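You operate a simulated robot arm through the tools that you are given. There is no shell and no other tool. Be economical: measure what you need, move in short steps, check, and stop when the job is done.

Carry out the task below with a simulated robot arm. There is one attempt and no reset: what you move stays moved.

TASK
Couple the blue hose end to the drain pipe, cap the other one and flush for a few seconds.
Fine: at the water stand, with its yellow cap; clamp hose and cap; stop the pump and shut the outlet valve again.

Only the result counts: the job must be done as asked and must still hold three seconds after the hand-in. Knocking over, shifting, dropping, spilling or breaking anything else fails it. Lids that push on must go on centred and level and be pressed home; caps that screw on are set level and turned clockwise until they are tight.

THE ROBOT
A 7-joint arm with a two-finger parallel gripper on a trunk, on a base that drives. Base frame: it is fixed to the floor where the robot stands at the start and does not move with it; the origin is under the middle of the robot, x ahead of it, y to its left, z up. Readings come in mm, rad, newtons and seconds.
With the tool pointing down near the work surface it reaches from about 300 to 720 mm from the robot's upright axis, wherever it stands. Its first joint turns from -2.897 to 2.897 rad. Places, roughly: blue pump [500, 400, 300]; inlet valve lever [400, -100, 700]; outlet valve lever [400, -300, 700]; pipe stub [600, -200, 800]; pump main switch [700, 500, 900]; seal ring (7x7x2 cm) [500, -400, 800]; tank fill button [400, 0, 700]. Payload 1.57 kg.
The TCP is the grasp point between the finger pads, 30 mm short of the fingertips. In the tool frame z runs along the fingers and y along their closing line. The gripper opens to 80 mm. The fingers are 17 mm wide and 12 mm thick; the gripper's body (40 by 82 mm) begins 80 mm behind the TCP.
Orientation is that of the tool frame in the base frame, as a unit quaternion [w, x, y, z]. With the fingers straight down and closing along the base's y, the tool's x points along the base's -x, its y along +y and its z along -z.

THE INTERFACE
- The arm moves only by the tool servo_tool. Its argument "targets" is text: rows parted by semicolons, each of 7 numbers parted by spaces: the shift along the base's x, y, z in mm, then the turn, a rotation vector about the base's x, y, z in rad, then the gripper command, from -1 (fully open) to 1 (shut), values between in proportion. In form: tx ty tz ax ay az gripper; .... A call has 1 to 8 rows; each row shifts and turns the commanded pose from where the row before left it. Each row takes 0.2 s and may step no farther than 50 mm and 0.15 rad from the row before; otherwise, or with a gripper value out of range, the whole call is refused. A pose out of reach is approached as far as the arm can. The call stops where the force on the tool passes 50 N (or 10 N more than at its start, if that is more) or the arm is blocked; 0.2 s more then pass. The fingers move at their own pace (about 72 mm/s each) and stop on an object; they squeeze with about 30 N. The grip force told is the motor's: it shows also when the fingers shut on nothing. Time passes only in rows, and 0.2 s behind the last, so rows that do not move let the fingers close. The reply holds the time, the measured pose of the TCP, the force on the tool along the base axes, the opening and the grip force, in the units named above and with some noise, with the torque about the TCP (base axes, N m) and any sound that the robot's microphone picked up.
- Cameras (640 x 400 px; columns grow to the right, rows downward): "scene" is now at [-9, 121.2, 1414.2]; the picture's right is [-0.25, -0.97, 0.00], its down [-0.61, 0.15, -0.78] and it looks along [0.76, -0.19, -0.63] (base axes); focal length 269 px, centre (320, 200). "wrist" rides on the gripper at [72, -7, -122] in the tool frame; the picture's right is [0.09, 1.00, 0.00], its down [-0.84, 0.08, -0.54] and it looks along [-0.54, 0.05, 0.84] (tool axes); focal length 238 px, centre (320, 200). There is no depth. A picture from a camera that has moved, and an enlarged one, comes with that camera's place and axes in the base frame and with its lens.
- camera(camera): a new picture of that camera. The clock stands still meanwhile.
- slide_trunk(by): slides the trunk up (or, below 0, down) by that many mm; the arm and the scene camera ride with it, the base frame stays. It gives what a move gives, with no picture.
- drive_base(legs): drives the robot by 1 to 6 legs, each [ahead, left, turn to the left] in mm, mm and rad, along the robot's own axes; the way and the turn of a leg run together, so that a leg with both is an arc; at most 1500 mm and 3.142 rad a leg. The arm and the cameras ride along, it lands a little off, and it stops where it bumps. It gives what a move gives.
- turn_head(pan, tilt): turns the head with the scene camera to pan (to the left, within 1.501 rad either way) and tilt (down, from -0.506 to 1.204), counted from straight ahead of the robot. It gives what a move gives.
- zoom(camera, box): a new picture of the part [left, top, right, bottom] of that camera's present view, enlarged. The clock stands still meanwhile.
- finish_job(): hands the job in; it is judged then, once.

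Work in short steps. Places have to be worked out from the pictures, the camera data and where the tool is seen: move nearer, look again, correct. Check each grasp and each placing, and mend what went wrong. You have 120 turns and 78 pictures in all, those below and enlarged ones among them. Open the gripper and draw the arm clear of the work before you hand the job in, unless the task says otherwise; then end with one line.

The tools are called by a JSON object that holds its "api" and its "payload". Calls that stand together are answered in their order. servo_tool: Moves the arm, as the interface text tells. Its arguments: {"type":"object","properties":{"targets":{"type":"string"}},"required":["targets"]} The other tools are called the same way: slide_trunk (by) slides the trunk up or down; drive_base (legs) drives the base; turn_head (pan, tilt) turns the head that bears the scene camera; camera (camera) takes a picture; zoom (camera, box) takes an enlarged picture of a part of a camera's view; finish_job () hands the job in.

At the start:

```text
time: 0.0
ee_pos: [367.4, -186.5, 1184.6]
tool_rot: [0.0, 0.001, 1.0, 0.0]
wrist_force: [0.5, -0.4, -0.5]
wrist_torque: [0.01, 0.03, 0.0]
opening: 80.0
gripper_force: 0.0
trunk travel left (down, up): [-75.0, 40.0]
robot x, y, heading: [-0.8, -0.2, -0.001]
head pan, tilt: [-0.25, 0.677]
```

scene: 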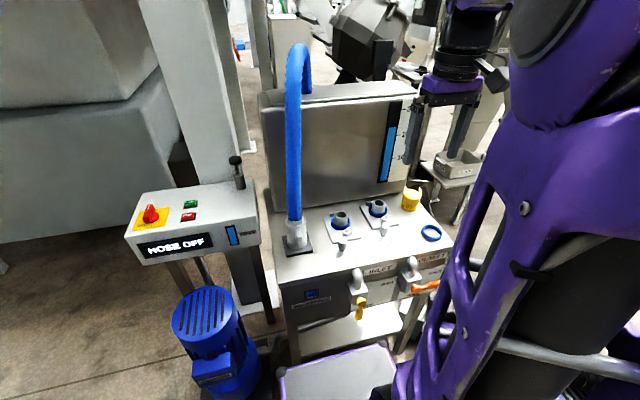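
wrist: 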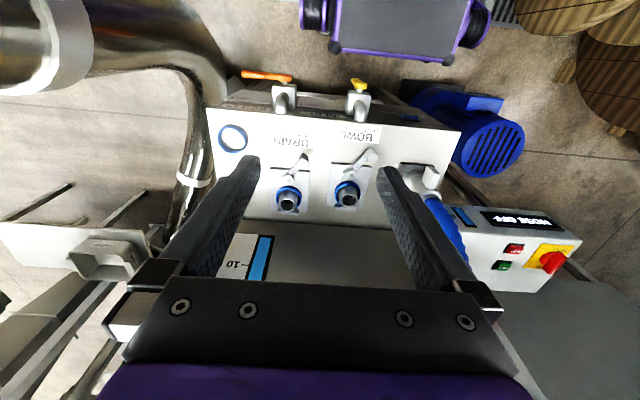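

I start by looking closely at the stand and the panel.

{"api": "zoom", "payload": {"camera": "scene", "box": [260, 160, 460, 330]}}

{"api": "zoom", "payload": {"camera": "scene", "box": [110, 140, 310, 300]}}

{"api": "zoom", "payload": {"camera": "wrist", "box": [190, 60, 590, 310]}}

```text
2.35 times, centred on (360, 245) of scene
camera zoom: at [-9.0, 121.2, 1414.2], right [-0.25, -0.97, 0.0], down [-0.61, 0.15, -0.78], along [0.76, -0.19, -0.63], focal length 633 px, centre (226, 94)
```

zoom: 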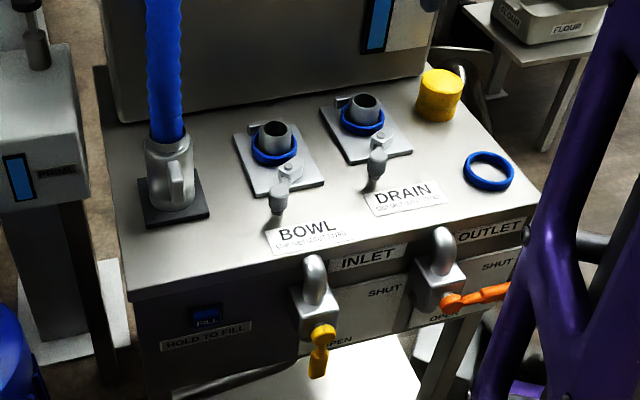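

```text
2.50 times, centred on (210, 220) of scene
camera zoom: at [-9.0, 121.2, 1414.2], right [-0.25, -0.97, 0.0], down [-0.61, 0.15, -0.78], along [0.76, -0.19, -0.63], focal length 673 px, centre (595, 150)
```

zoom: 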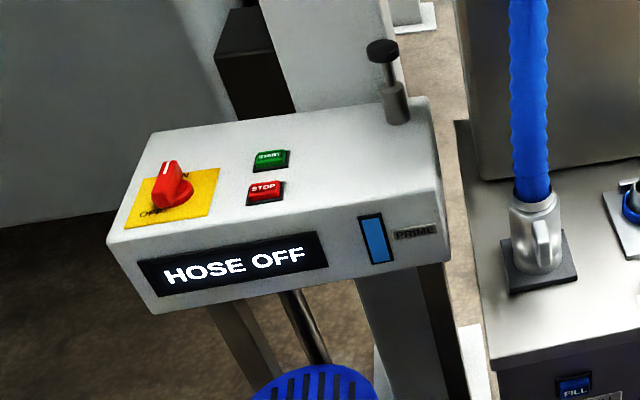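

```text
1.60 times, centred on (390, 185) of wrist
camera zoom: at [294.5, -192.1, 1306.9], right [-0.09, 1.0, 0.0], down [0.84, 0.08, 0.54], along [0.54, 0.05, -0.84], focal length 381 px, centre (208, 224)
```

zoom: 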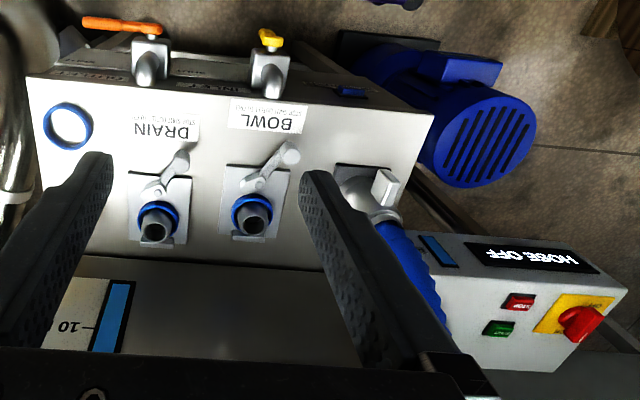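

Stub tops seem near z≈850 (drain ≈(611,-238), bowl ≈(580,-98)). I lower the arm to see labels and clamps with the wrist camera.

{"api": "servo_tool", "payload": {"targets": "-10 5 -45 0 0 0 -1; -10 5 -45 0 0 0 -1; -10 5 -45 0 0 0 -1; -10 5 -30 0 0 0 -1"}}

{"api": "camera", "payload": {"camera": "wrist"}}

{"api": "camera", "payload": {"camera": "scene"}}

```text
time: 1.0
ee_pos: [328.1, -166.2, 1019.8]
tool_rot: [0.001, 0.0, 1.0, 0.0]
wrist_force: [0.3, -1.4, -0.8]
wrist_torque: [0.01, -0.01, -0.02]
opening: 80.0
gripper_force: 0.1
trunk travel left (down, up): [-75.0, 40.0]
robot x, y, heading: [-1.3, 0.4, -0.002]
head pan, tilt: [-0.25, 0.677]
```

```text
72 pictures are left
camera wrist: at [255.1, -172.1, 1141.8], right [-0.09, 1.0, 0.0], down [0.84, 0.08, 0.54], along [0.54, 0.05, -0.84], focal length 238 px, centre (320, 200)
```

wrist: 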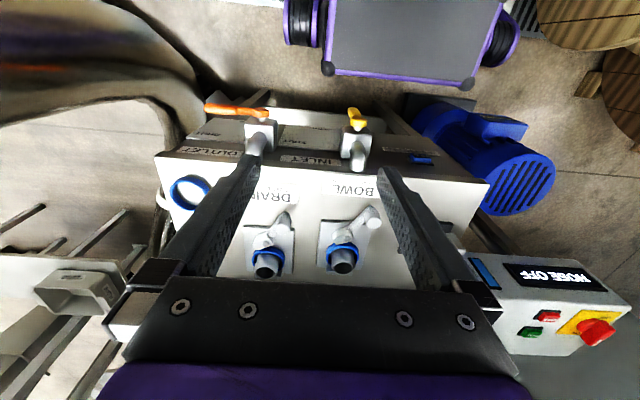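

```text
71 pictures are left
camera scene: at [-9.0, 121.2, 1414.3], right [-0.25, -0.97, 0.0], down [-0.61, 0.15, -0.78], along [0.76, -0.19, -0.63], focal length 269 px, centre (320, 200)
```

scene: 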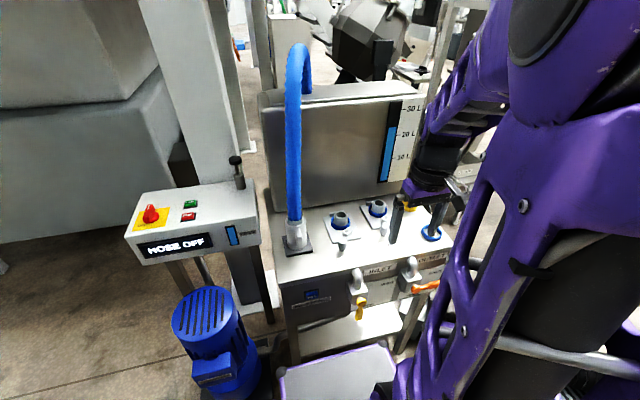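

I zoom tighter on labels, valves and cap.

{"api": "zoom", "payload": {"camera": "scene", "box": [320, 185, 400, 235]}}

{"api": "zoom", "payload": {"camera": "scene", "box": [340, 240, 460, 320]}}

{"api": "zoom", "payload": {"camera": "wrist", "box": [230, 160, 410, 280]}}

{"api": "zoom", "payload": {"camera": "scene", "box": [260, 200, 340, 260]}}

```text
8.00 times, centred on (360, 210) of scene
camera zoom: at [-9.0, 121.2, 1414.3], right [-0.25, -0.97, 0.0], down [-0.61, 0.15, -0.78], along [0.76, -0.19, -0.63], focal length 2153 px, centre (0, 120)
```

zoom: 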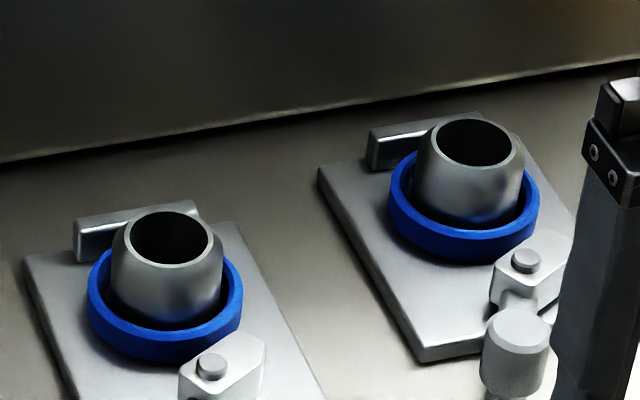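

```text
5.00 times, centred on (400, 280) of scene
camera zoom: at [-9.0, 121.2, 1414.3], right [-0.25, -0.97, 0.0], down [-0.61, 0.15, -0.78], along [0.76, -0.19, -0.63], focal length 1345 px, centre (-80, -200)
```

zoom: 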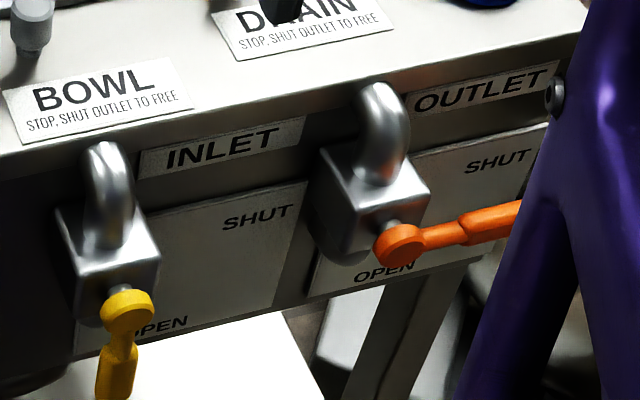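

```text
3.33 times, centred on (320, 220) of wrist
camera zoom: at [255.1, -172.1, 1141.8], right [-0.09, 1.0, 0.0], down [0.84, 0.08, 0.54], along [0.54, 0.05, -0.84], focal length 794 px, centre (320, 133)
```

zoom: 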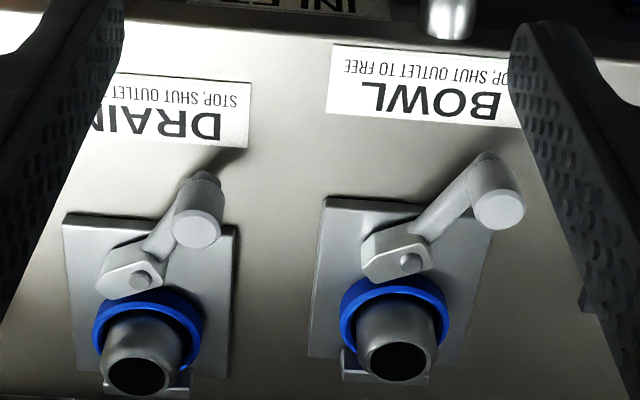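

```text
6.67 times, centred on (300, 230) of scene
camera zoom: at [-9.0, 121.2, 1414.3], right [-0.25, -0.97, 0.0], down [-0.61, 0.15, -0.78], along [0.76, -0.19, -0.63], focal length 1794 px, centre (453, 0)
```

zoom: 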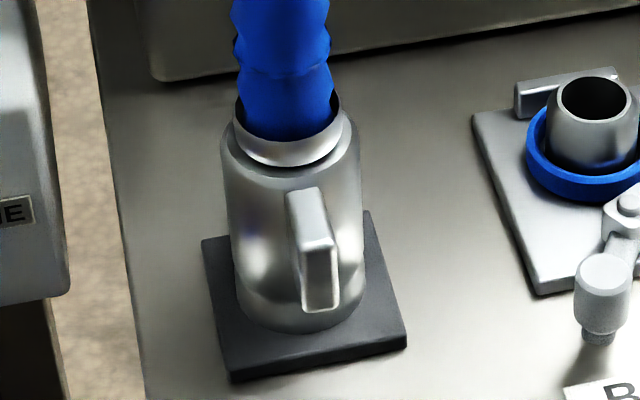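

Both stubs already carry their blue seals, the clamps are open, the outlet is shut and the inlet is open. I swing over in front of the hose end with a 45° tilt to see it closely.

{"api": "servo_tool", "payload": {"targets": "0 36 -15 0 -0.131 0 -1; 0 36 -15 0 -0.131 0 -1; 0 36 -15 0 -0.131 0 -1; 0 36 -15 0 -0.131 0 -1; 0 36 -15 0 -0.131 0 -1; 0 36 -15 0 -0.13 0 -1"}}

{"api": "camera", "payload": {"camera": "wrist"}}

{"api": "camera", "payload": {"camera": "scene"}}

```text
time: 2.4
ee_pos: [435.9, 47.4, 978.8]
tool_rot: [0.383, 0.002, 0.924, -0.003]
wrist_force: [-0.1, 1.3, -0.4]
wrist_torque: [-0.1, 0.01, -0.09]
opening: 79.9
gripper_force: 0.0
out of reach, approached as far as the arm can: row 3, 4, 5, 6
trunk travel left (down, up): [-75.0, 40.0]
robot x, y, heading: [0.3, -3.0, -0.003]
head pan, tilt: [-0.25, 0.677]
```

```text
66 pictures are left
camera wrist: at [298.7, 43.1, 1013.1], right [-0.06, 1.0, -0.07], down [0.21, 0.08, 0.98], along [0.98, 0.04, -0.21], focal length 238 px, centre (320, 200)
```

wrist: 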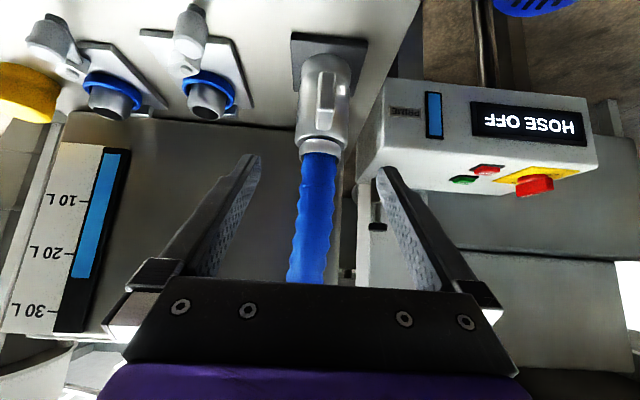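

```text
65 pictures are left
camera scene: at [-9.5, 122.9, 1414.1], right [-0.25, -0.97, 0.0], down [-0.61, 0.15, -0.78], along [0.76, -0.19, -0.62], focal length 269 px, centre (320, 200)
```

scene: 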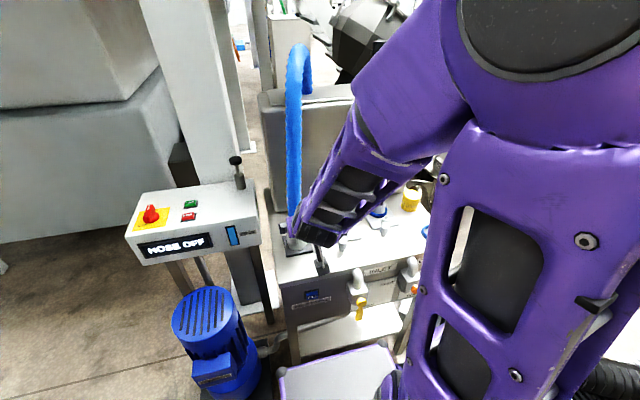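

The hose end's axis is near (548, 52), top ≈895, diameter ≈55. I move to a pre-grasp point along the tool axis and check.

{"api": "servo_tool", "payload": {"targets": "15 2 -20 0 0 0 -1; 15 2 -20 0 0 0 -1"}}

{"api": "camera", "payload": {"camera": "wrist"}}

```text
time: 3.0
ee_pos: [467.7, 51.4, 937.4]
tool_rot: [0.384, 0.0, 0.923, 0.0]
wrist_force: [0.0, 0.0, 0.3]
wrist_torque: [0.01, 0.01, -0.02]
opening: 80.2
gripper_force: 0.1
trunk travel left (down, up): [-75.0, 40.0]
robot x, y, heading: [1.7, 1.2, 0.002]
head pan, tilt: [-0.25, 0.677]
```

```text
64 pictures are left
camera wrist: at [328.7, 46.4, 972.2], right [-0.07, 1.0, -0.07], down [0.21, 0.08, 0.98], along [0.98, 0.05, -0.21], focal length 238 px, centre (320, 200)
```

wrist: 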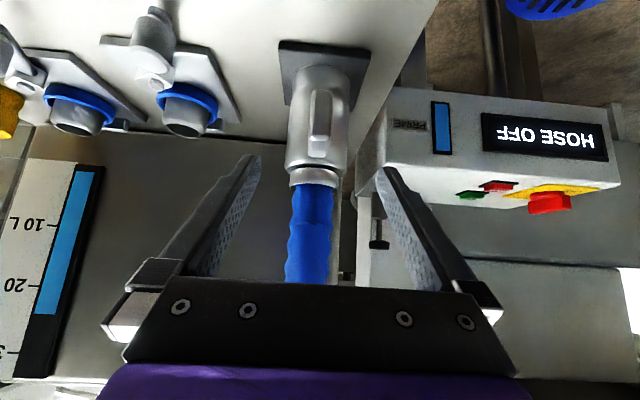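

Alignment in y looks good (fingers and body both centred at col ≈320). I advance part way along the tool axis.

{"api": "servo_tool", "payload": {"targets": "20 0 -20 0 0 0 -1; 20 0 -20 0 0 0 -1"}}

{"api": "camera", "payload": {"camera": "wrist"}}

```text
time: 3.6
ee_pos: [505.8, 51.5, 896.2]
tool_rot: [0.382, -0.001, 0.924, 0.0]
wrist_force: [-0.3, -0.8, 0.0]
wrist_torque: [-0.03, -0.05, -0.03]
opening: 80.2
gripper_force: 0.1
trunk travel left (down, up): [-75.0, 40.0]
robot x, y, heading: [2.1, -0.6, 0.005]
head pan, tilt: [-0.25, 0.677]
```

```text
63 pictures are left
camera wrist: at [368.6, 45.6, 931.6], right [-0.07, 1.0, -0.07], down [0.21, 0.08, 0.98], along [0.98, 0.05, -0.21], focal length 238 px, centre (320, 200)
```

wrist: 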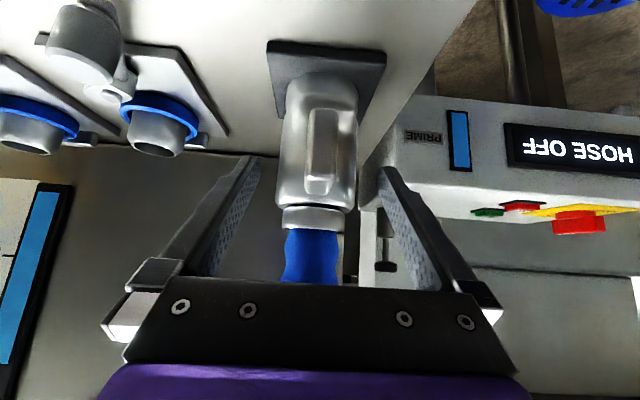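

Axis estimated at (548, 51), body z≈785–900, and the palm should clear the fin. I advance onto the body.

{"api": "servo_tool", "payload": {"targets": "20 0 -20 0 0 0 -1; 20 0 -20 0 0 0 -1"}}

{"api": "camera", "payload": {"camera": "wrist"}}

```text
time: 4.2
ee_pos: [546.7, 50.7, 856.9]
tool_rot: [0.383, -0.001, 0.924, 0.0]
wrist_force: [0.2, -0.1, 0.8]
wrist_torque: [0.02, -0.01, -0.01]
opening: 80.1
gripper_force: 0.1
trunk travel left (down, up): [-75.0, 40.0]
robot x, y, heading: [-1.1, 0.3, 0.003]
head pan, tilt: [-0.25, 0.677]
```

```text
62 pictures are left
camera wrist: at [408.9, 46.4, 892.2], right [-0.07, 1.0, -0.07], down [0.21, 0.08, 0.98], along [0.98, 0.05, -0.21], focal length 238 px, centre (320, 200)
```

wrist: 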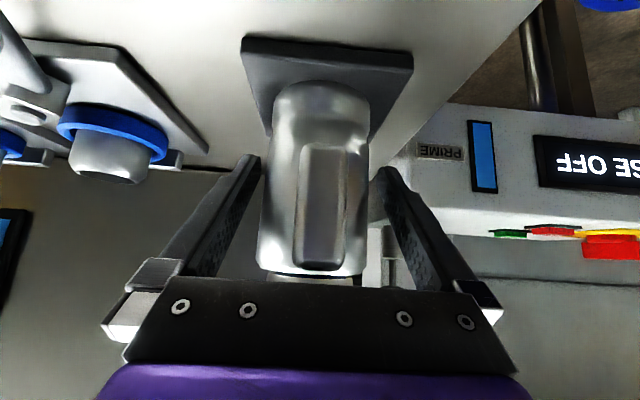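

The body lies between the fingers; I close the gripper.

{"api": "servo_tool", "payload": {"targets": "0 0 0 0 0 0 1; 0 0 0 0 0 0 1; 0 0 0 0 0 0 1"}}

```text
time: 5.0
ee_pos: [547.8, 50.7, 856.3]
tool_rot: [0.383, 0.0, 0.924, 0.0]
wrist_force: [0.9, -1.1, 1.1]
wrist_torque: [-0.11, -0.15, -0.02]
opening: 57.2
gripper_force: 29.6
trunk travel left (down, up): [-75.0, 40.0]
robot x, y, heading: [1.5, 1.9, 0.001]
head pan, tilt: [-0.25, 0.677]
```

Held at 57 mm. I lift straight up gently.

{"api": "servo_tool", "payload": {"targets": "0 0 10 0 0 0 1; 0 0 15 0 0 0 1; 0 0 25 0 0 0 1"}}

{"api": "camera", "payload": {"camera": "wrist"}}

```text
time: 5.8
ee_pos: [544.5, 52.3, 907.4]
tool_rot: [0.382, -0.001, 0.924, 0.0]
wrist_force: [0.5, -0.1, -4.6]
wrist_torque: [0.02, -0.04, -0.01]
opening: 57.3
gripper_force: 29.9
trunk travel left (down, up): [-75.0, 40.0]
robot x, y, heading: [1.6, -1.7, 0.002]
head pan, tilt: [-0.25, 0.677]
```

```text
61 pictures are left
camera wrist: at [408.6, 46.4, 942.1], right [-0.07, 1.0, -0.07], down [0.21, 0.08, 0.97], along [0.98, 0.05, -0.21], focal length 238 px, centre (320, 200)
```

wrist: 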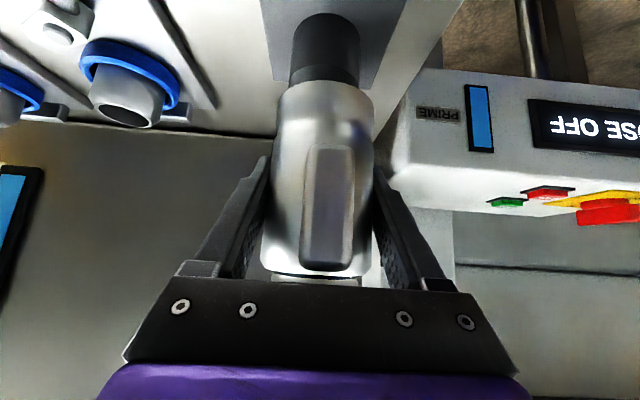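

The hose end is free of its peg (bottom ≈49 mm below TCP). I lift more and carry it sideways, watching the force.

{"api": "servo_tool", "payload": {"targets": "0 0 30 0 0 0 1; 0 0 35 0 0 0 1; 0 -40 0 0 0 0 1; 0 -40 0 0 0 0 1; 0 -40 0 0 0 0 1; 0 -30 0 0 0 0 1"}}

{"api": "camera", "payload": {"camera": "wrist"}}

{"api": "camera", "payload": {"camera": "scene"}}

```text
time: 7.2
ee_pos: [546.4, -98.0, 973.3]
tool_rot: [0.382, 0.0, 0.924, 0.0]
wrist_force: [0.1, -0.1, -3.9]
wrist_torque: [0.0, -0.01, 0.03]
opening: 57.4
gripper_force: 29.8
trunk travel left (down, up): [-75.0, 40.0]
robot x, y, heading: [4.4, -0.8, 0.005]
head pan, tilt: [-0.25, 0.677]
```

```text
60 pictures are left
camera wrist: at [408.6, -104.1, 1008.5], right [-0.07, 1.0, -0.06], down [0.21, 0.08, 0.97], along [0.98, 0.05, -0.21], focal length 238 px, centre (320, 200)
```

wrist: 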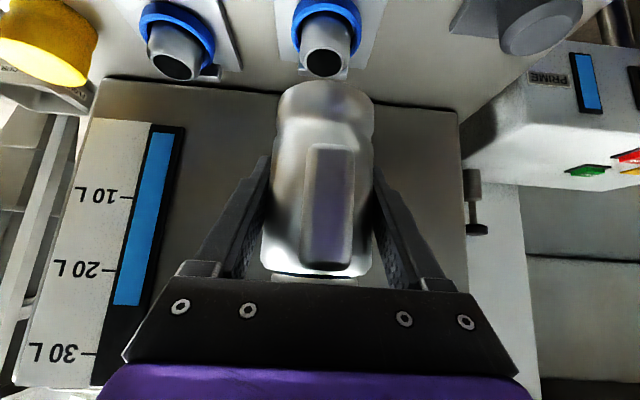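

```text
59 pictures are left
camera scene: at [-8.7, 121.2, 1414.2], right [-0.25, -0.97, 0.0], down [-0.61, 0.15, -0.78], along [0.76, -0.19, -0.63], focal length 269 px, centre (320, 200)
```

scene: 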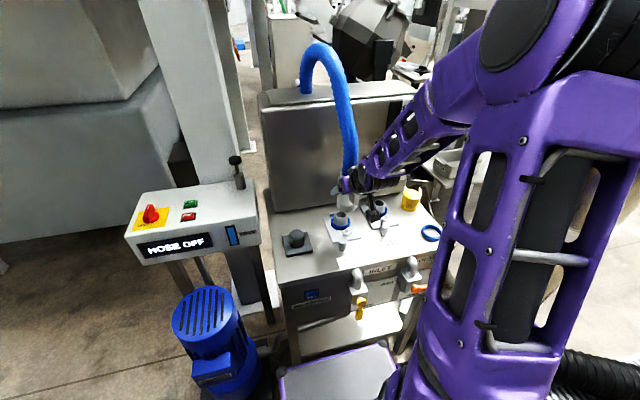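

Bowl stub ≈(586,-101,848), drain ≈(609,-238,848). I carry the hose end over the drain stub.

{"api": "servo_tool", "payload": {"targets": "15 -35 0 0 0 0 1; 16 -35 0 0 0 0 1; 16 -35 0 0 0 0 1; 16 -35 0 0 0 0 1; 0 0 0 0 0 0 1"}}

{"api": "camera", "payload": {"camera": "wrist"}}

{"api": "zoom", "payload": {"camera": "scene", "box": [310, 140, 450, 250]}}

```text
time: 8.4
ee_pos: [609.3, -238.6, 971.8]
tool_rot: [0.383, 0.0, 0.924, 0.0]
wrist_force: [0.3, -0.9, -4.7]
wrist_torque: [0.0, -0.03, -0.03]
opening: 57.4
gripper_force: 30.0
trunk travel left (down, up): [-75.0, 40.0]
robot x, y, heading: [1.1, 2.6, 0.0]
head pan, tilt: [-0.25, 0.677]
```

```text
58 pictures are left
camera wrist: at [472.0, -244.4, 1006.8], right [-0.07, 1.0, -0.06], down [0.21, 0.08, 0.97], along [0.98, 0.05, -0.21], focal length 238 px, centre (320, 200)
```

wrist: 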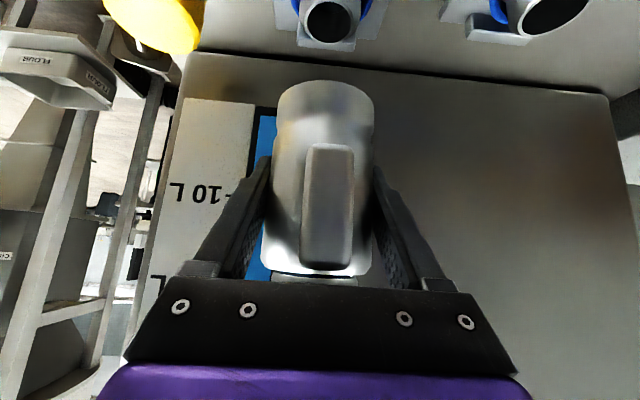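

```text
3.64 times, centred on (380, 195) of scene
camera zoom: at [-8.6, 120.9, 1414.3], right [-0.25, -0.97, 0.0], down [-0.61, 0.15, -0.78], along [0.76, -0.19, -0.63], focal length 978 px, centre (102, 218)
```

zoom: 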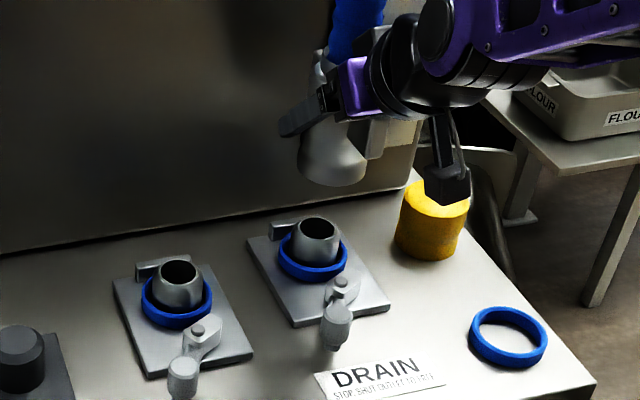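

Both cameras agree on the drain at (610,-238). I lower to just above the stub and compare.

{"api": "servo_tool", "payload": {"targets": "0 0 -25 0 0 0 1; 0 0 -25 0 0 0 1; 0 0 0 0 0 0 1"}}

{"api": "zoom", "payload": {"camera": "scene", "box": [340, 160, 420, 210]}}

{"api": "camera", "payload": {"camera": "wrist"}}

```text
time: 9.2
ee_pos: [610.6, -238.3, 921.0]
tool_rot: [0.383, 0.0, 0.924, 0.0]
wrist_force: [0.6, -0.4, -5.1]
wrist_torque: [-0.01, -0.03, 0.01]
opening: 57.2
gripper_force: 30.1
trunk travel left (down, up): [-75.0, 40.0]
robot x, y, heading: [0.5, -1.2, 0.001]
head pan, tilt: [-0.25, 0.677]
```

```text
8.00 times, centred on (380, 185) of scene
camera zoom: at [-8.6, 121.0, 1414.3], right [-0.25, -0.97, 0.0], down [-0.61, 0.15, -0.78], along [0.76, -0.19, -0.63], focal length 2153 px, centre (-160, 320)
```

zoom: 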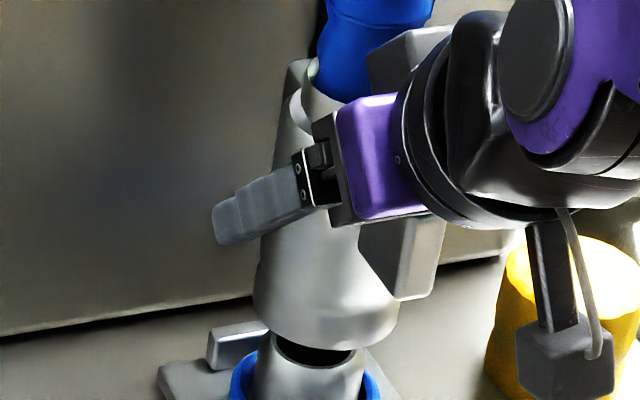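

```text
55 pictures are left
camera wrist: at [472.7, -244.2, 957.2], right [-0.07, 1.0, -0.06], down [0.21, 0.08, 0.97], along [0.98, 0.05, -0.21], focal length 238 px, centre (320, 200)
```

wrist: 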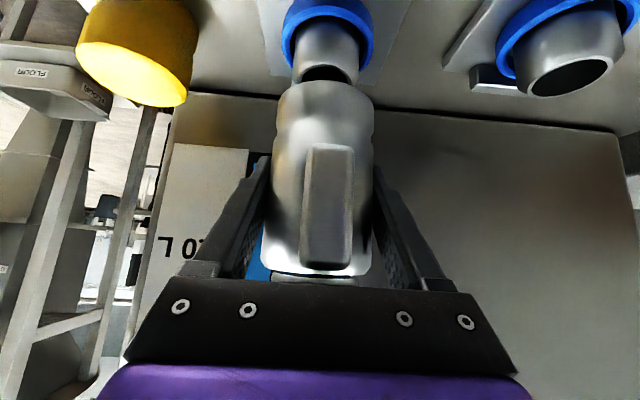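

Alignment looks within a few mm from both views. I lower in small steps and read the forces.

{"api": "servo_tool", "payload": {"targets": "1 0 -8 0 0 0 1; 1 0 -8 0 0 0 1; 0 0 -4 0 0 0 1"}}

{"api": "zoom", "payload": {"camera": "scene", "box": [340, 165, 420, 215]}}

```text
time: 10.0
ee_pos: [611.8, -238.0, 902.2]
tool_rot: [0.382, 0.001, 0.924, 0.0]
wrist_force: [0.2, 0.1, -5.1]
wrist_torque: [0.0, -0.04, -0.04]
opening: 57.2
gripper_force: 30.0
trunk travel left (down, up): [-75.0, 40.0]
robot x, y, heading: [0.1, 0.9, -0.003]
head pan, tilt: [-0.25, 0.677]
```

```text
8.00 times, centred on (380, 190) of scene
camera zoom: at [-8.7, 121.0, 1414.3], right [-0.25, -0.97, 0.0], down [-0.61, 0.15, -0.78], along [0.76, -0.19, -0.63], focal length 2153 px, centre (-160, 280)
```

zoom: 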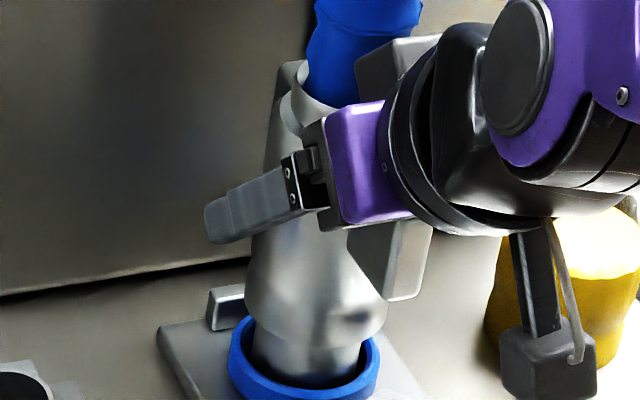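

Still no contact; the coupling seems about 2 mm too far toward -y. I correct and continue down slowly.

{"api": "servo_tool", "payload": {"targets": "0 2 0 0 0 0 1; 0 0 -5 0 0 0 1; 0 0 -5 0 0 0 1"}}

```text
time: 10.8
ee_pos: [612.5, -237.0, 891.8]
tool_rot: [0.383, 0.0, 0.924, 0.0]
wrist_force: [-0.5, -0.6, -5.3]
wrist_torque: [-0.02, -0.05, -0.01]
opening: 57.2
gripper_force: 30.2
trunk travel left (down, up): [-75.0, 40.0]
robot x, y, heading: [-2.0, -0.1, -0.0]
head pan, tilt: [-0.25, 0.677]
```

No contact force; likely sliding over the stub. Continuing.

{"api": "servo_tool", "payload": {"targets": "0 0 -5 0 0 0 1; 0 0 -5 0 0 0 1; 0 0 -5 0 0 0 1"}}

{"api": "camera", "payload": {"camera": "wrist"}}

{"api": "zoom", "payload": {"camera": "scene", "box": [340, 165, 420, 215]}}

```text
time: 11.6
ee_pos: [611.4, -236.8, 877.4]
tool_rot: [0.383, 0.0, 0.924, -0.001]
wrist_force: [7.5, -6.7, -0.6]
wrist_torque: [-0.3, -0.33, -0.02]
opening: 57.4
gripper_force: 30.2
trunk travel left (down, up): [-75.0, 40.0]
robot x, y, heading: [1.5, -5.9, 0.0]
head pan, tilt: [-0.25, 0.677]
```

```text
53 pictures are left
camera wrist: at [474.1, -242.8, 912.3], right [-0.06, 1.0, -0.07], down [0.21, 0.08, 0.98], along [0.98, 0.05, -0.21], focal length 238 px, centre (320, 200)
```

wrist: 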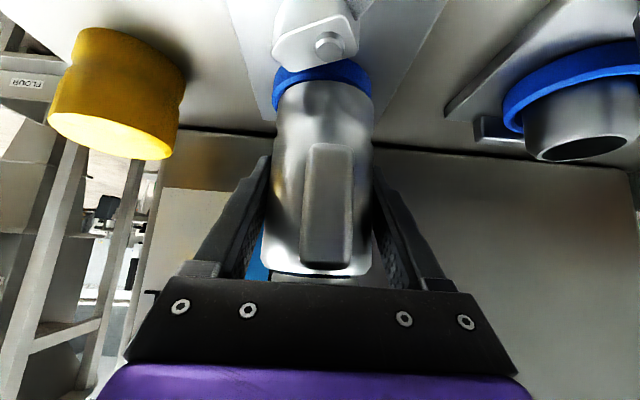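

```text
8.00 times, centred on (380, 190) of scene
camera zoom: at [-8.3, 120.6, 1414.3], right [-0.25, -0.97, 0.0], down [-0.61, 0.16, -0.78], along [0.76, -0.19, -0.63], focal length 2153 px, centre (-160, 280)
```

zoom: 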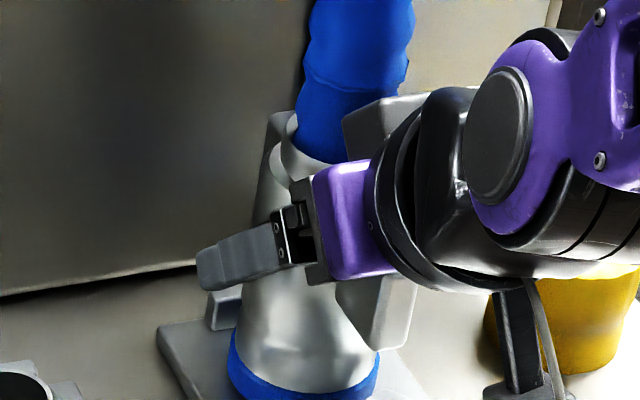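

It has reached the seal ring, with small sideways forces (+x, -y). I relieve those by 1.5 mm and push down further.

{"api": "servo_tool", "payload": {"targets": "1.5 -1.5 0 0 0 0 1; 0 0 -3 0 0 0 1; 0 0 -3 0 0 0 1; 0 0 -3 0 0 0 1"}}

```text
time: 12.6
ee_pos: [613.0, -237.4, 872.2]
tool_rot: [0.387, -0.001, 0.922, -0.001]
wrist_force: [-3.7, 0.4, 23.1]
wrist_torque: [0.3, 0.24, 0.0]
opening: 57.3
gripper_force: 30.4
trunk travel left (down, up): [-75.0, 40.0]
robot x, y, heading: [0.8, 1.1, 0.003]
head pan, tilt: [-0.25, 0.677]
```

Resistance is rising (23 N at z 872). I push further.

{"api": "servo_tool", "payload": {"targets": "-0.5 0 -3 0 0 0 1; 0 0 -3 0 0 0 1; 0 0 -3 0 0 0 1; 0 0 0 0 0 0 1"}}

{"api": "zoom", "payload": {"camera": "scene", "box": [320, 165, 440, 245]}}

{"api": "camera", "payload": {"camera": "wrist"}}

```text
time: 13.3
ee_pos: [613.7, -237.4, 868.1]
tool_rot: [0.389, -0.001, 0.921, -0.003]
wrist_force: [-21.5, 6.0, 26.7]
wrist_torque: [0.26, 1.49, -0.1]
opening: 57.4
gripper_force: 30.2
trunk travel left (down, up): [-75.0, 40.0]
robot x, y, heading: [0.3, -2.9, -0.001]
head pan, tilt: [-0.25, 0.677]
stopped in row 3: the force on the tool passed its limit at 52 N (the readings are from after the stop); the commanded pose is now the measured one
```

```text
5.00 times, centred on (380, 205) of scene
camera zoom: at [-12.9, 122.6, 1413.9], right [-0.25, -0.97, 0.0], down [-0.6, 0.15, -0.78], along [0.76, -0.19, -0.62], focal length 1345 px, centre (20, 175)
```

zoom: 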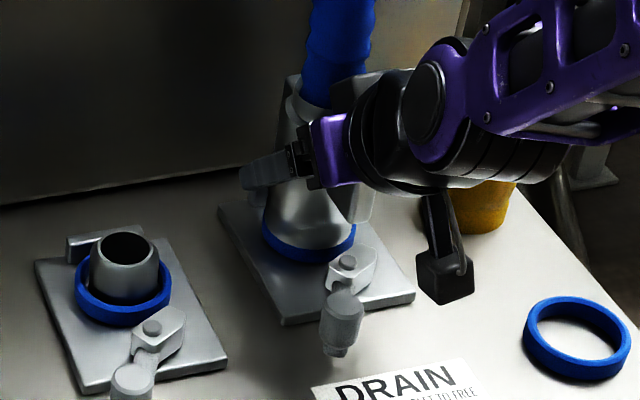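

```text
50 pictures are left
camera wrist: at [474.8, -242.2, 902.3], right [-0.07, 1.0, -0.07], down [0.19, 0.08, 0.98], along [0.98, 0.05, -0.2], focal length 238 px, centre (320, 200)
```

wrist: 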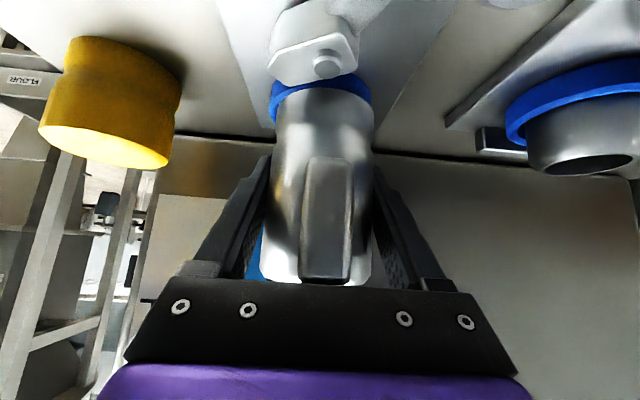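

The coupling appears seated on the seal with some slip in the grip. I release and back out along the tool axis to inspect it.

{"api": "servo_tool", "payload": {"targets": "-1 0 0 0 0 0 -1; 0 0 0 0 0 0 -1; -20 0 20 0 0 0 -1; -25 0 25 0 0 0 -1; -25 0 25 0 0 0 -1"}}

{"api": "camera", "payload": {"camera": "wrist"}}

{"api": "zoom", "payload": {"camera": "scene", "box": [320, 145, 440, 245]}}

```text
time: 14.5
ee_pos: [544.3, -237.0, 935.4]
tool_rot: [0.387, -0.001, 0.922, -0.001]
wrist_force: [-0.6, -0.1, -0.6]
wrist_torque: [-0.03, -0.01, -0.01]
opening: 79.9
gripper_force: 0.1
trunk travel left (down, up): [-75.0, 40.0]
robot x, y, heading: [1.9, 0.2, 0.006]
head pan, tilt: [-0.25, 0.677]
```

```text
49 pictures are left
camera wrist: at [405.7, -242.4, 969.5], right [-0.07, 1.0, -0.07], down [0.2, 0.08, 0.98], along [0.98, 0.05, -0.2], focal length 238 px, centre (320, 200)
```

wrist: 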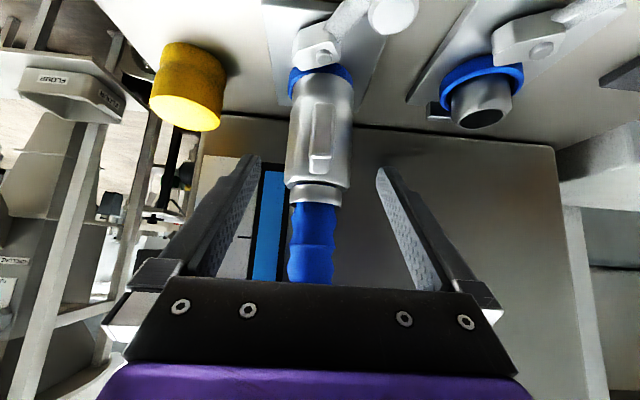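

```text
4.00 times, centred on (380, 195) of scene
camera zoom: at [-8.9, 121.2, 1414.2], right [-0.25, -0.97, 0.0], down [-0.61, 0.15, -0.78], along [0.76, -0.19, -0.63], focal length 1076 px, centre (80, 220)
```

zoom: 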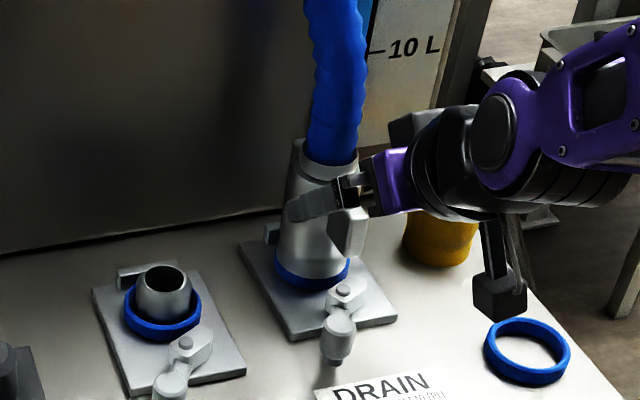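

The hose end stands upright. I check the panel display for its status and a sharper view of the seat.

{"api": "zoom", "payload": {"camera": "scene", "box": [110, 140, 270, 260]}}

{"api": "zoom", "payload": {"camera": "wrist", "box": [250, 0, 550, 200]}}

```text
3.33 times, centred on (190, 200) of scene
camera zoom: at [-8.9, 121.2, 1414.2], right [-0.25, -0.97, 0.0], down [-0.61, 0.15, -0.78], along [0.76, -0.19, -0.63], focal length 897 px, centre (753, 200)
```

zoom: 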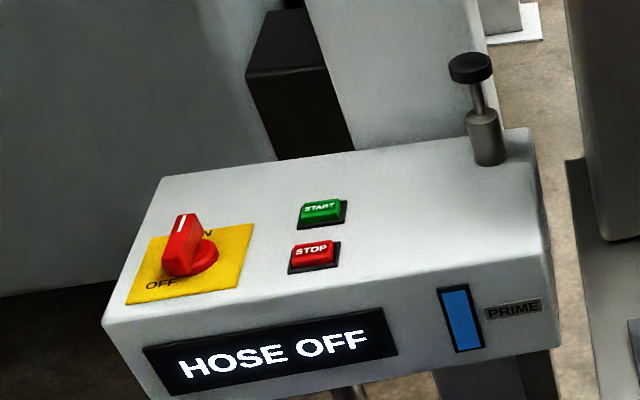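

```text
2.00 times, centred on (400, 100) of wrist
camera zoom: at [405.7, -242.4, 969.5], right [-0.07, 1.0, -0.07], down [0.2, 0.08, 0.98], along [0.98, 0.05, -0.2], focal length 477 px, centre (160, 400)
```

zoom: 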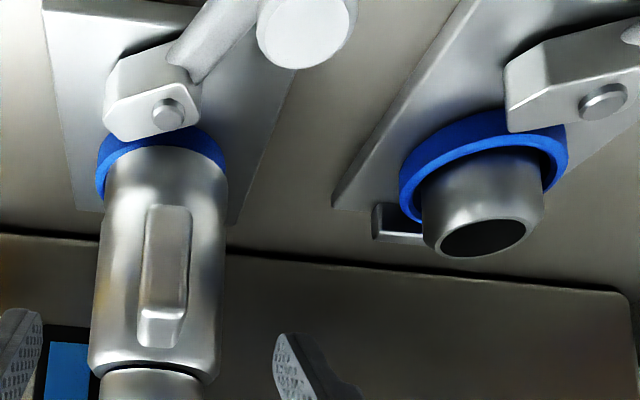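

The display still says HOSE OFF — probably it wants the clamp. The drain clamp knob is at about (505,-207, top 848) and pivots at (554,-239). I bring the tool upright above the knob.

{"api": "servo_tool", "payload": {"targets": "-10 5 3 0 0.1323 0 -1; -10 5 3 0 0.1323 0 -1; -5 5 2 0 0.1323 0 -1; -5 5 0 0 0.1323 0 -1; -5 5 0 0 0.1323 0 -1; -4 5 0 0 0.1323 0 -1; 0 0 0 0 0 0 -1"}}

{"api": "camera", "payload": {"camera": "wrist"}}

```text
time: 16.1
ee_pos: [503.9, -208.4, 943.1]
tool_rot: [0.0, -0.001, 1.0, -0.002]
wrist_force: [0.1, 0.6, -0.2]
wrist_torque: [0.01, 0.03, 0.02]
opening: 80.1
gripper_force: 0.1
trunk travel left (down, up): [-75.0, 40.0]
robot x, y, heading: [2.8, -3.1, 0.002]
head pan, tilt: [-0.25, 0.677]
```

```text
45 pictures are left
camera wrist: at [431.9, -213.1, 1065.3], right [-0.1, 1.0, 0.0], down [0.84, 0.08, 0.54], along [0.54, 0.05, -0.84], focal length 238 px, centre (320, 200)
```

wrist: 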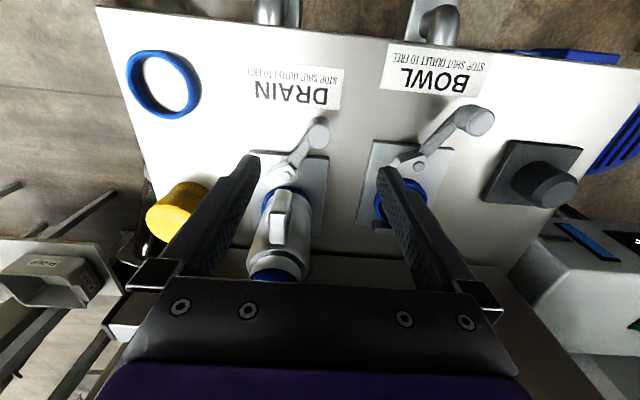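

Knob confirmed near (499,-208). I descend with open fingers around it.

{"api": "servo_tool", "payload": {"targets": "-4 0 -30 0 0 0 -1; 0 0 -30 0 0 0 -1; 0 0 -20 0 0 0 -1; 0 0 -11 0 0 0 -1; 0 0 0 0 0 0 -0.2; 0 0 0 0 0 0 0.2; 0 0 0 0 0 0 1; 0 0 0 0 0 0 1"}}

{"api": "camera", "payload": {"camera": "wrist"}}

```text
time: 17.9
ee_pos: [499.6, -209.7, 852.4]
tool_rot: [0.0, -0.001, 1.0, -0.002]
wrist_force: [-2.0, -7.5, -1.8]
wrist_torque: [-0.68, -0.05, -0.4]
opening: 24.2
gripper_force: 36.0
trunk travel left (down, up): [-75.0, 40.0]
robot x, y, heading: [-0.0, -0.4, 0.007]
head pan, tilt: [-0.25, 0.677]
```

```text
44 pictures are left
camera wrist: at [427.3, -214.9, 974.0], right [-0.09, 1.0, 0.0], down [0.84, 0.08, 0.54], along [0.54, 0.05, -0.84], focal length 238 px, centre (320, 200)
```

wrist: 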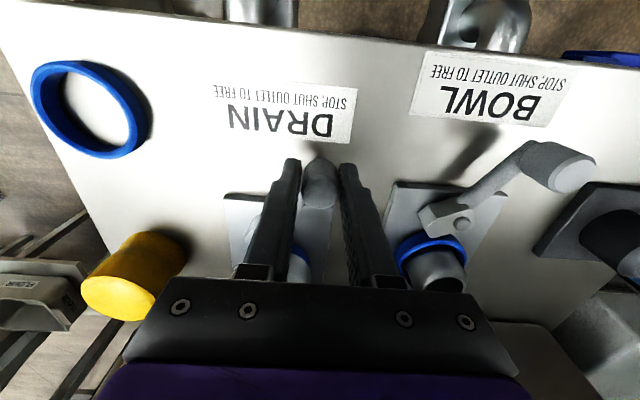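

Gripped the 24 mm knob. I try swinging it counter-clockwise about its pivot in a small arc first.

{"api": "servo_tool", "payload": {"targets": "-4 -8 0 0 0 0.14 1; -2.8 -8.6 0 0 0 0.14 1"}}

```text
time: 18.5
ee_pos: [492.0, -225.0, 852.7]
tool_rot: [0.0, -0.141, 0.99, -0.002]
wrist_force: [-2.5, -9.7, -3.6]
wrist_torque: [-0.66, 0.08, -0.63]
opening: 24.4
gripper_force: 36.0
trunk travel left (down, up): [-75.0, 40.0]
robot x, y, heading: [0.3, 1.8, 0.003]
head pan, tilt: [-0.25, 0.677]
```

It moves easily. I continue the arc.

{"api": "servo_tool", "payload": {"targets": "-1.5 -8.9 0 0 0 0.14 1; -0.1 -9 0 0 0 0.14 1; 1.2 -8.9 0 0 0 0.14 1; 2.5 -8.6 0 0 0 0.14 1"}}

{"api": "camera", "payload": {"camera": "wrist"}}

```text
time: 19.5
ee_pos: [495.2, -260.4, 853.0]
tool_rot: [0.0, -0.41, 0.912, 0.0]
wrist_force: [-10.1, -8.0, 1.3]
wrist_torque: [-0.43, -0.07, -0.28]
opening: 24.0
gripper_force: 36.3
trunk travel left (down, up): [-75.0, 40.0]
robot x, y, heading: [-1.2, -1.3, 0.001]
head pan, tilt: [-0.25, 0.677]
```

```text
43 pictures are left
camera wrist: at [451.3, -317.4, 974.0], right [-0.81, 0.59, 0.0], down [0.5, 0.68, 0.54], along [0.32, 0.44, -0.84], focal length 238 px, centre (320, 200)
```

wrist: 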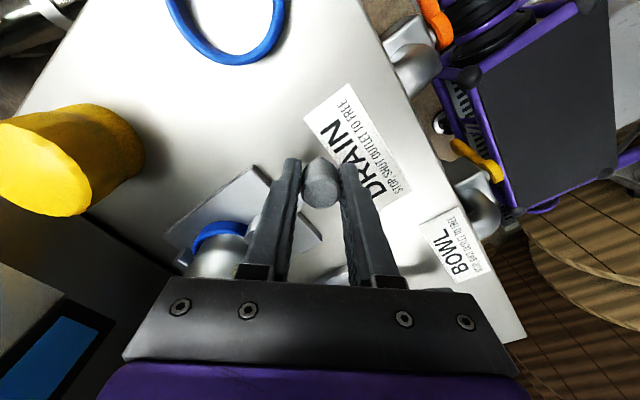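

Knob follows. Continue until it stops.

{"api": "servo_tool", "payload": {"targets": "2.8 -8.2 0 0 0 0.14 1; 4.4 -7.5 0 0 0 0.14 1; 5.5 -6.7 0 0 0 0.14 1; 6.4 -5.7 0 0 0 0.14 1"}}

```text
time: 20.4
ee_pos: [501.0, -275.9, 851.9]
tool_rot: [-0.004, -0.588, 0.809, 0.008]
wrist_force: [-14.7, 6.9, 16.8]
wrist_torque: [-0.47, -0.64, -0.3]
opening: 25.9
gripper_force: 37.3
trunk travel left (down, up): [-75.0, 40.0]
robot x, y, heading: [0.2, 4.4, -0.003]
head pan, tilt: [-0.25, 0.677]
stopped in row 4: the force on the tool passed its limit at 55 N (the readings are from after the stop); the commanded pose is now the measured one
```

The lever met firm resistance after about 67°. I look at the clamp and the display.

{"api": "camera", "payload": {"camera": "scene"}}

{"api": "camera", "payload": {"camera": "wrist"}}

```text
42 pictures are left
camera scene: at [-12.2, 122.9, 1414.4], right [-0.25, -0.97, 0.0], down [-0.61, 0.15, -0.78], along [0.76, -0.19, -0.62], focal length 269 px, centre (320, 200)
```

scene: 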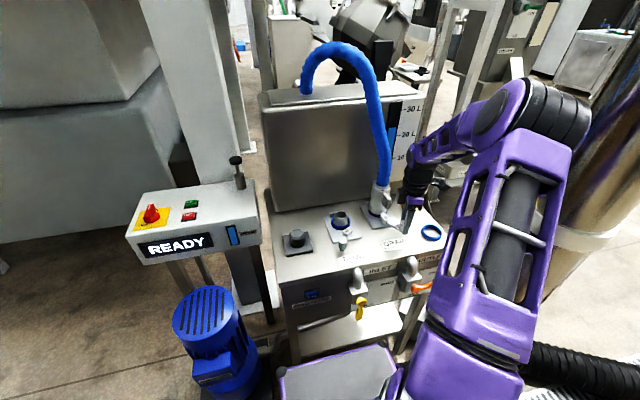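

```text
41 pictures are left
camera wrist: at [486.5, -346.4, 973.1], right [-0.98, 0.22, 0.02], down [0.19, 0.81, 0.55], along [0.1, 0.54, -0.84], focal length 238 px, centre (320, 200)
```

wrist: 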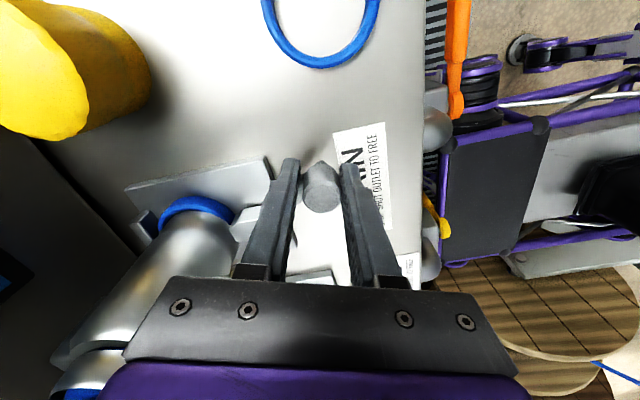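

Display reads READY. I give the lever one more nudge along its tangent to ensure it is fully closed.

{"api": "servo_tool", "payload": {"targets": "2.4 -3.4 0 0 0 0.06 1; 2.6 -3.2 0 0 0 0.06 1; 0 0 0 0 0 0 1"}}

```text
time: 20.9
ee_pos: [500.8, -278.3, 851.6]
tool_rot: [-0.006, -0.623, 0.782, 0.014]
wrist_force: [-19.0, 9.7, 22.0]
wrist_torque: [-0.39, -0.46, -0.46]
opening: 26.0
gripper_force: 37.0
trunk travel left (down, up): [-75.0, 40.0]
robot x, y, heading: [-1.4, 2.8, -0.005]
head pan, tilt: [-0.25, 0.677]
stopped in row 2: the force on the tool passed its limit at 53 N (the readings are from after the stop); the commanded pose is now the measured one
```

It is at its stop. I release, rise and inspect.

{"api": "servo_tool", "payload": {"targets": "0 0 0 0 0 0 -0.3; 0 0 0 0 0 0 -0.3; 0 0 30 0 0 0 -0.3; 0 0 40 0 0 0 -1; 0 0 40 0 0 0 -1"}}

{"api": "zoom", "payload": {"camera": "scene", "box": [320, 175, 440, 250]}}

{"api": "camera", "payload": {"camera": "wrist"}}

```text
time: 22.1
ee_pos: [504.2, -278.2, 958.4]
tool_rot: [-0.006, -0.624, 0.781, 0.015]
wrist_force: [-0.2, -1.1, -0.7]
wrist_torque: [0.0, 0.01, -0.02]
opening: 80.0
gripper_force: 0.1
trunk travel left (down, up): [-75.0, 40.0]
robot x, y, heading: [-0.7, 3.0, 0.001]
head pan, tilt: [-0.25, 0.677]
```

```text
5.33 times, centred on (380, 212) of scene
camera zoom: at [-10.1, 121.9, 1414.2], right [-0.25, -0.97, 0.0], down [-0.61, 0.15, -0.78], along [0.76, -0.19, -0.63], focal length 1435 px, centre (0, 133)
```

zoom: 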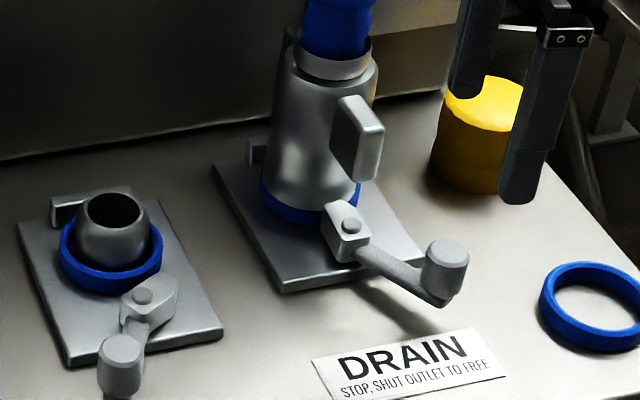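

```text
39 pictures are left
camera wrist: at [496.7, -350.9, 1080.1], right [-0.99, 0.13, 0.03], down [0.13, 0.82, 0.55], along [0.05, 0.55, -0.83], focal length 238 px, centre (320, 200)
```

wrist: 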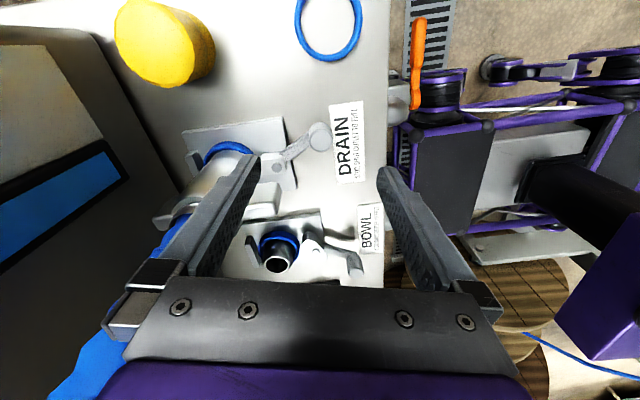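

The clamp is closed on the hose end. Next is the yellow cap, roughly (597,-348), top ≈865, ~52 mm wide. I turn the tool back and move to above it.

{"api": "servo_tool", "payload": {"targets": "11 -9 0 0 0 -0.1499 -1; 11 -9 0 0 0 -0.1499 -1; 11 -9 0 0 0 -0.1499 -1; 11 -9 0 0 0 -0.1499 -1; 11 -9 0 0 0 -0.1499 -1; 11 -9 0 0 0 -0.1499 -1; 10 -9 0 0 0 -0.1499 -1; 10 -7 0 0 0 -0.1499 -1"}}

{"api": "servo_tool", "payload": {"targets": "0 0 0 0 0 -0.1499 -1; 0 0 0 0 0 0 -1"}}

{"api": "camera", "payload": {"camera": "wrist"}}

{"api": "zoom", "payload": {"camera": "scene", "box": [350, 130, 470, 230]}}

```text
time: 23.9
ee_pos: [589.0, -349.5, 957.5]
tool_rot: [0.003, -0.073, 0.997, 0.016]
wrist_force: [-0.6, -0.2, 0.2]
wrist_torque: [0.0, 0.0, 0.02]
opening: 80.0
gripper_force: 0.0
trunk travel left (down, up): [-75.0, 40.0]
robot x, y, heading: [-1.8, -2.1, 0.003]
head pan, tilt: [-0.25, 0.677]
```

```text
time: 24.5
ee_pos: [589.0, -350.2, 958.1]
tool_rot: [0.005, 0.003, 1.0, 0.015]
wrist_force: [0.2, -0.6, 0.8]
wrist_torque: [0.0, 0.01, -0.01]
opening: 79.6
gripper_force: 0.0
trunk travel left (down, up): [-75.0, 40.0]
robot x, y, heading: [-6.0, -1.6, -0.001]
head pan, tilt: [-0.25, 0.677]
```

```text
38 pictures are left
camera wrist: at [515.7, -357.5, 1079.2], right [-0.09, 1.0, 0.03], down [0.83, 0.06, 0.55], along [0.55, 0.07, -0.83], focal length 238 px, centre (320, 200)
```

wrist: 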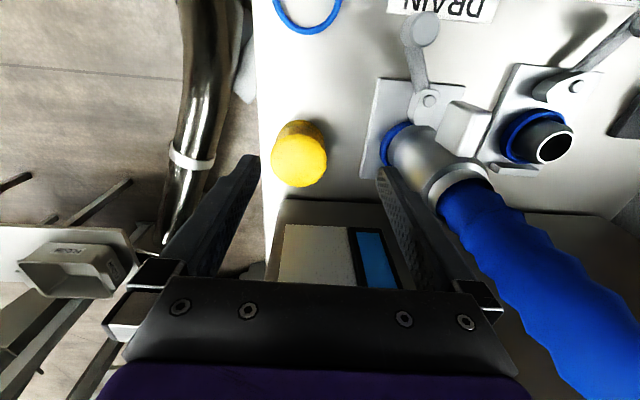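

```text
4.00 times, centred on (410, 180) of scene
camera zoom: at [-10.2, 121.9, 1414.2], right [-0.25, -0.97, 0.0], down [-0.61, 0.15, -0.78], along [0.76, -0.19, -0.63], focal length 1076 px, centre (-40, 280)
```

zoom: 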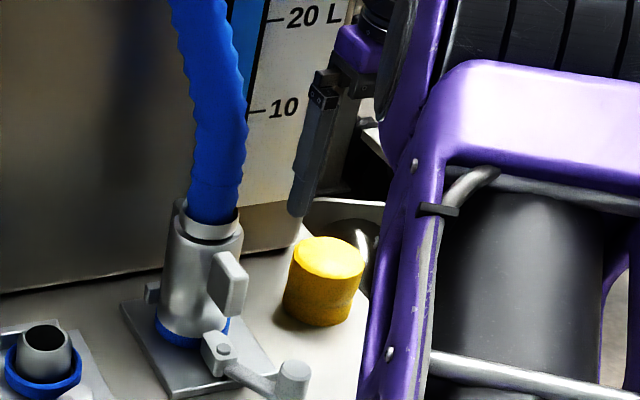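

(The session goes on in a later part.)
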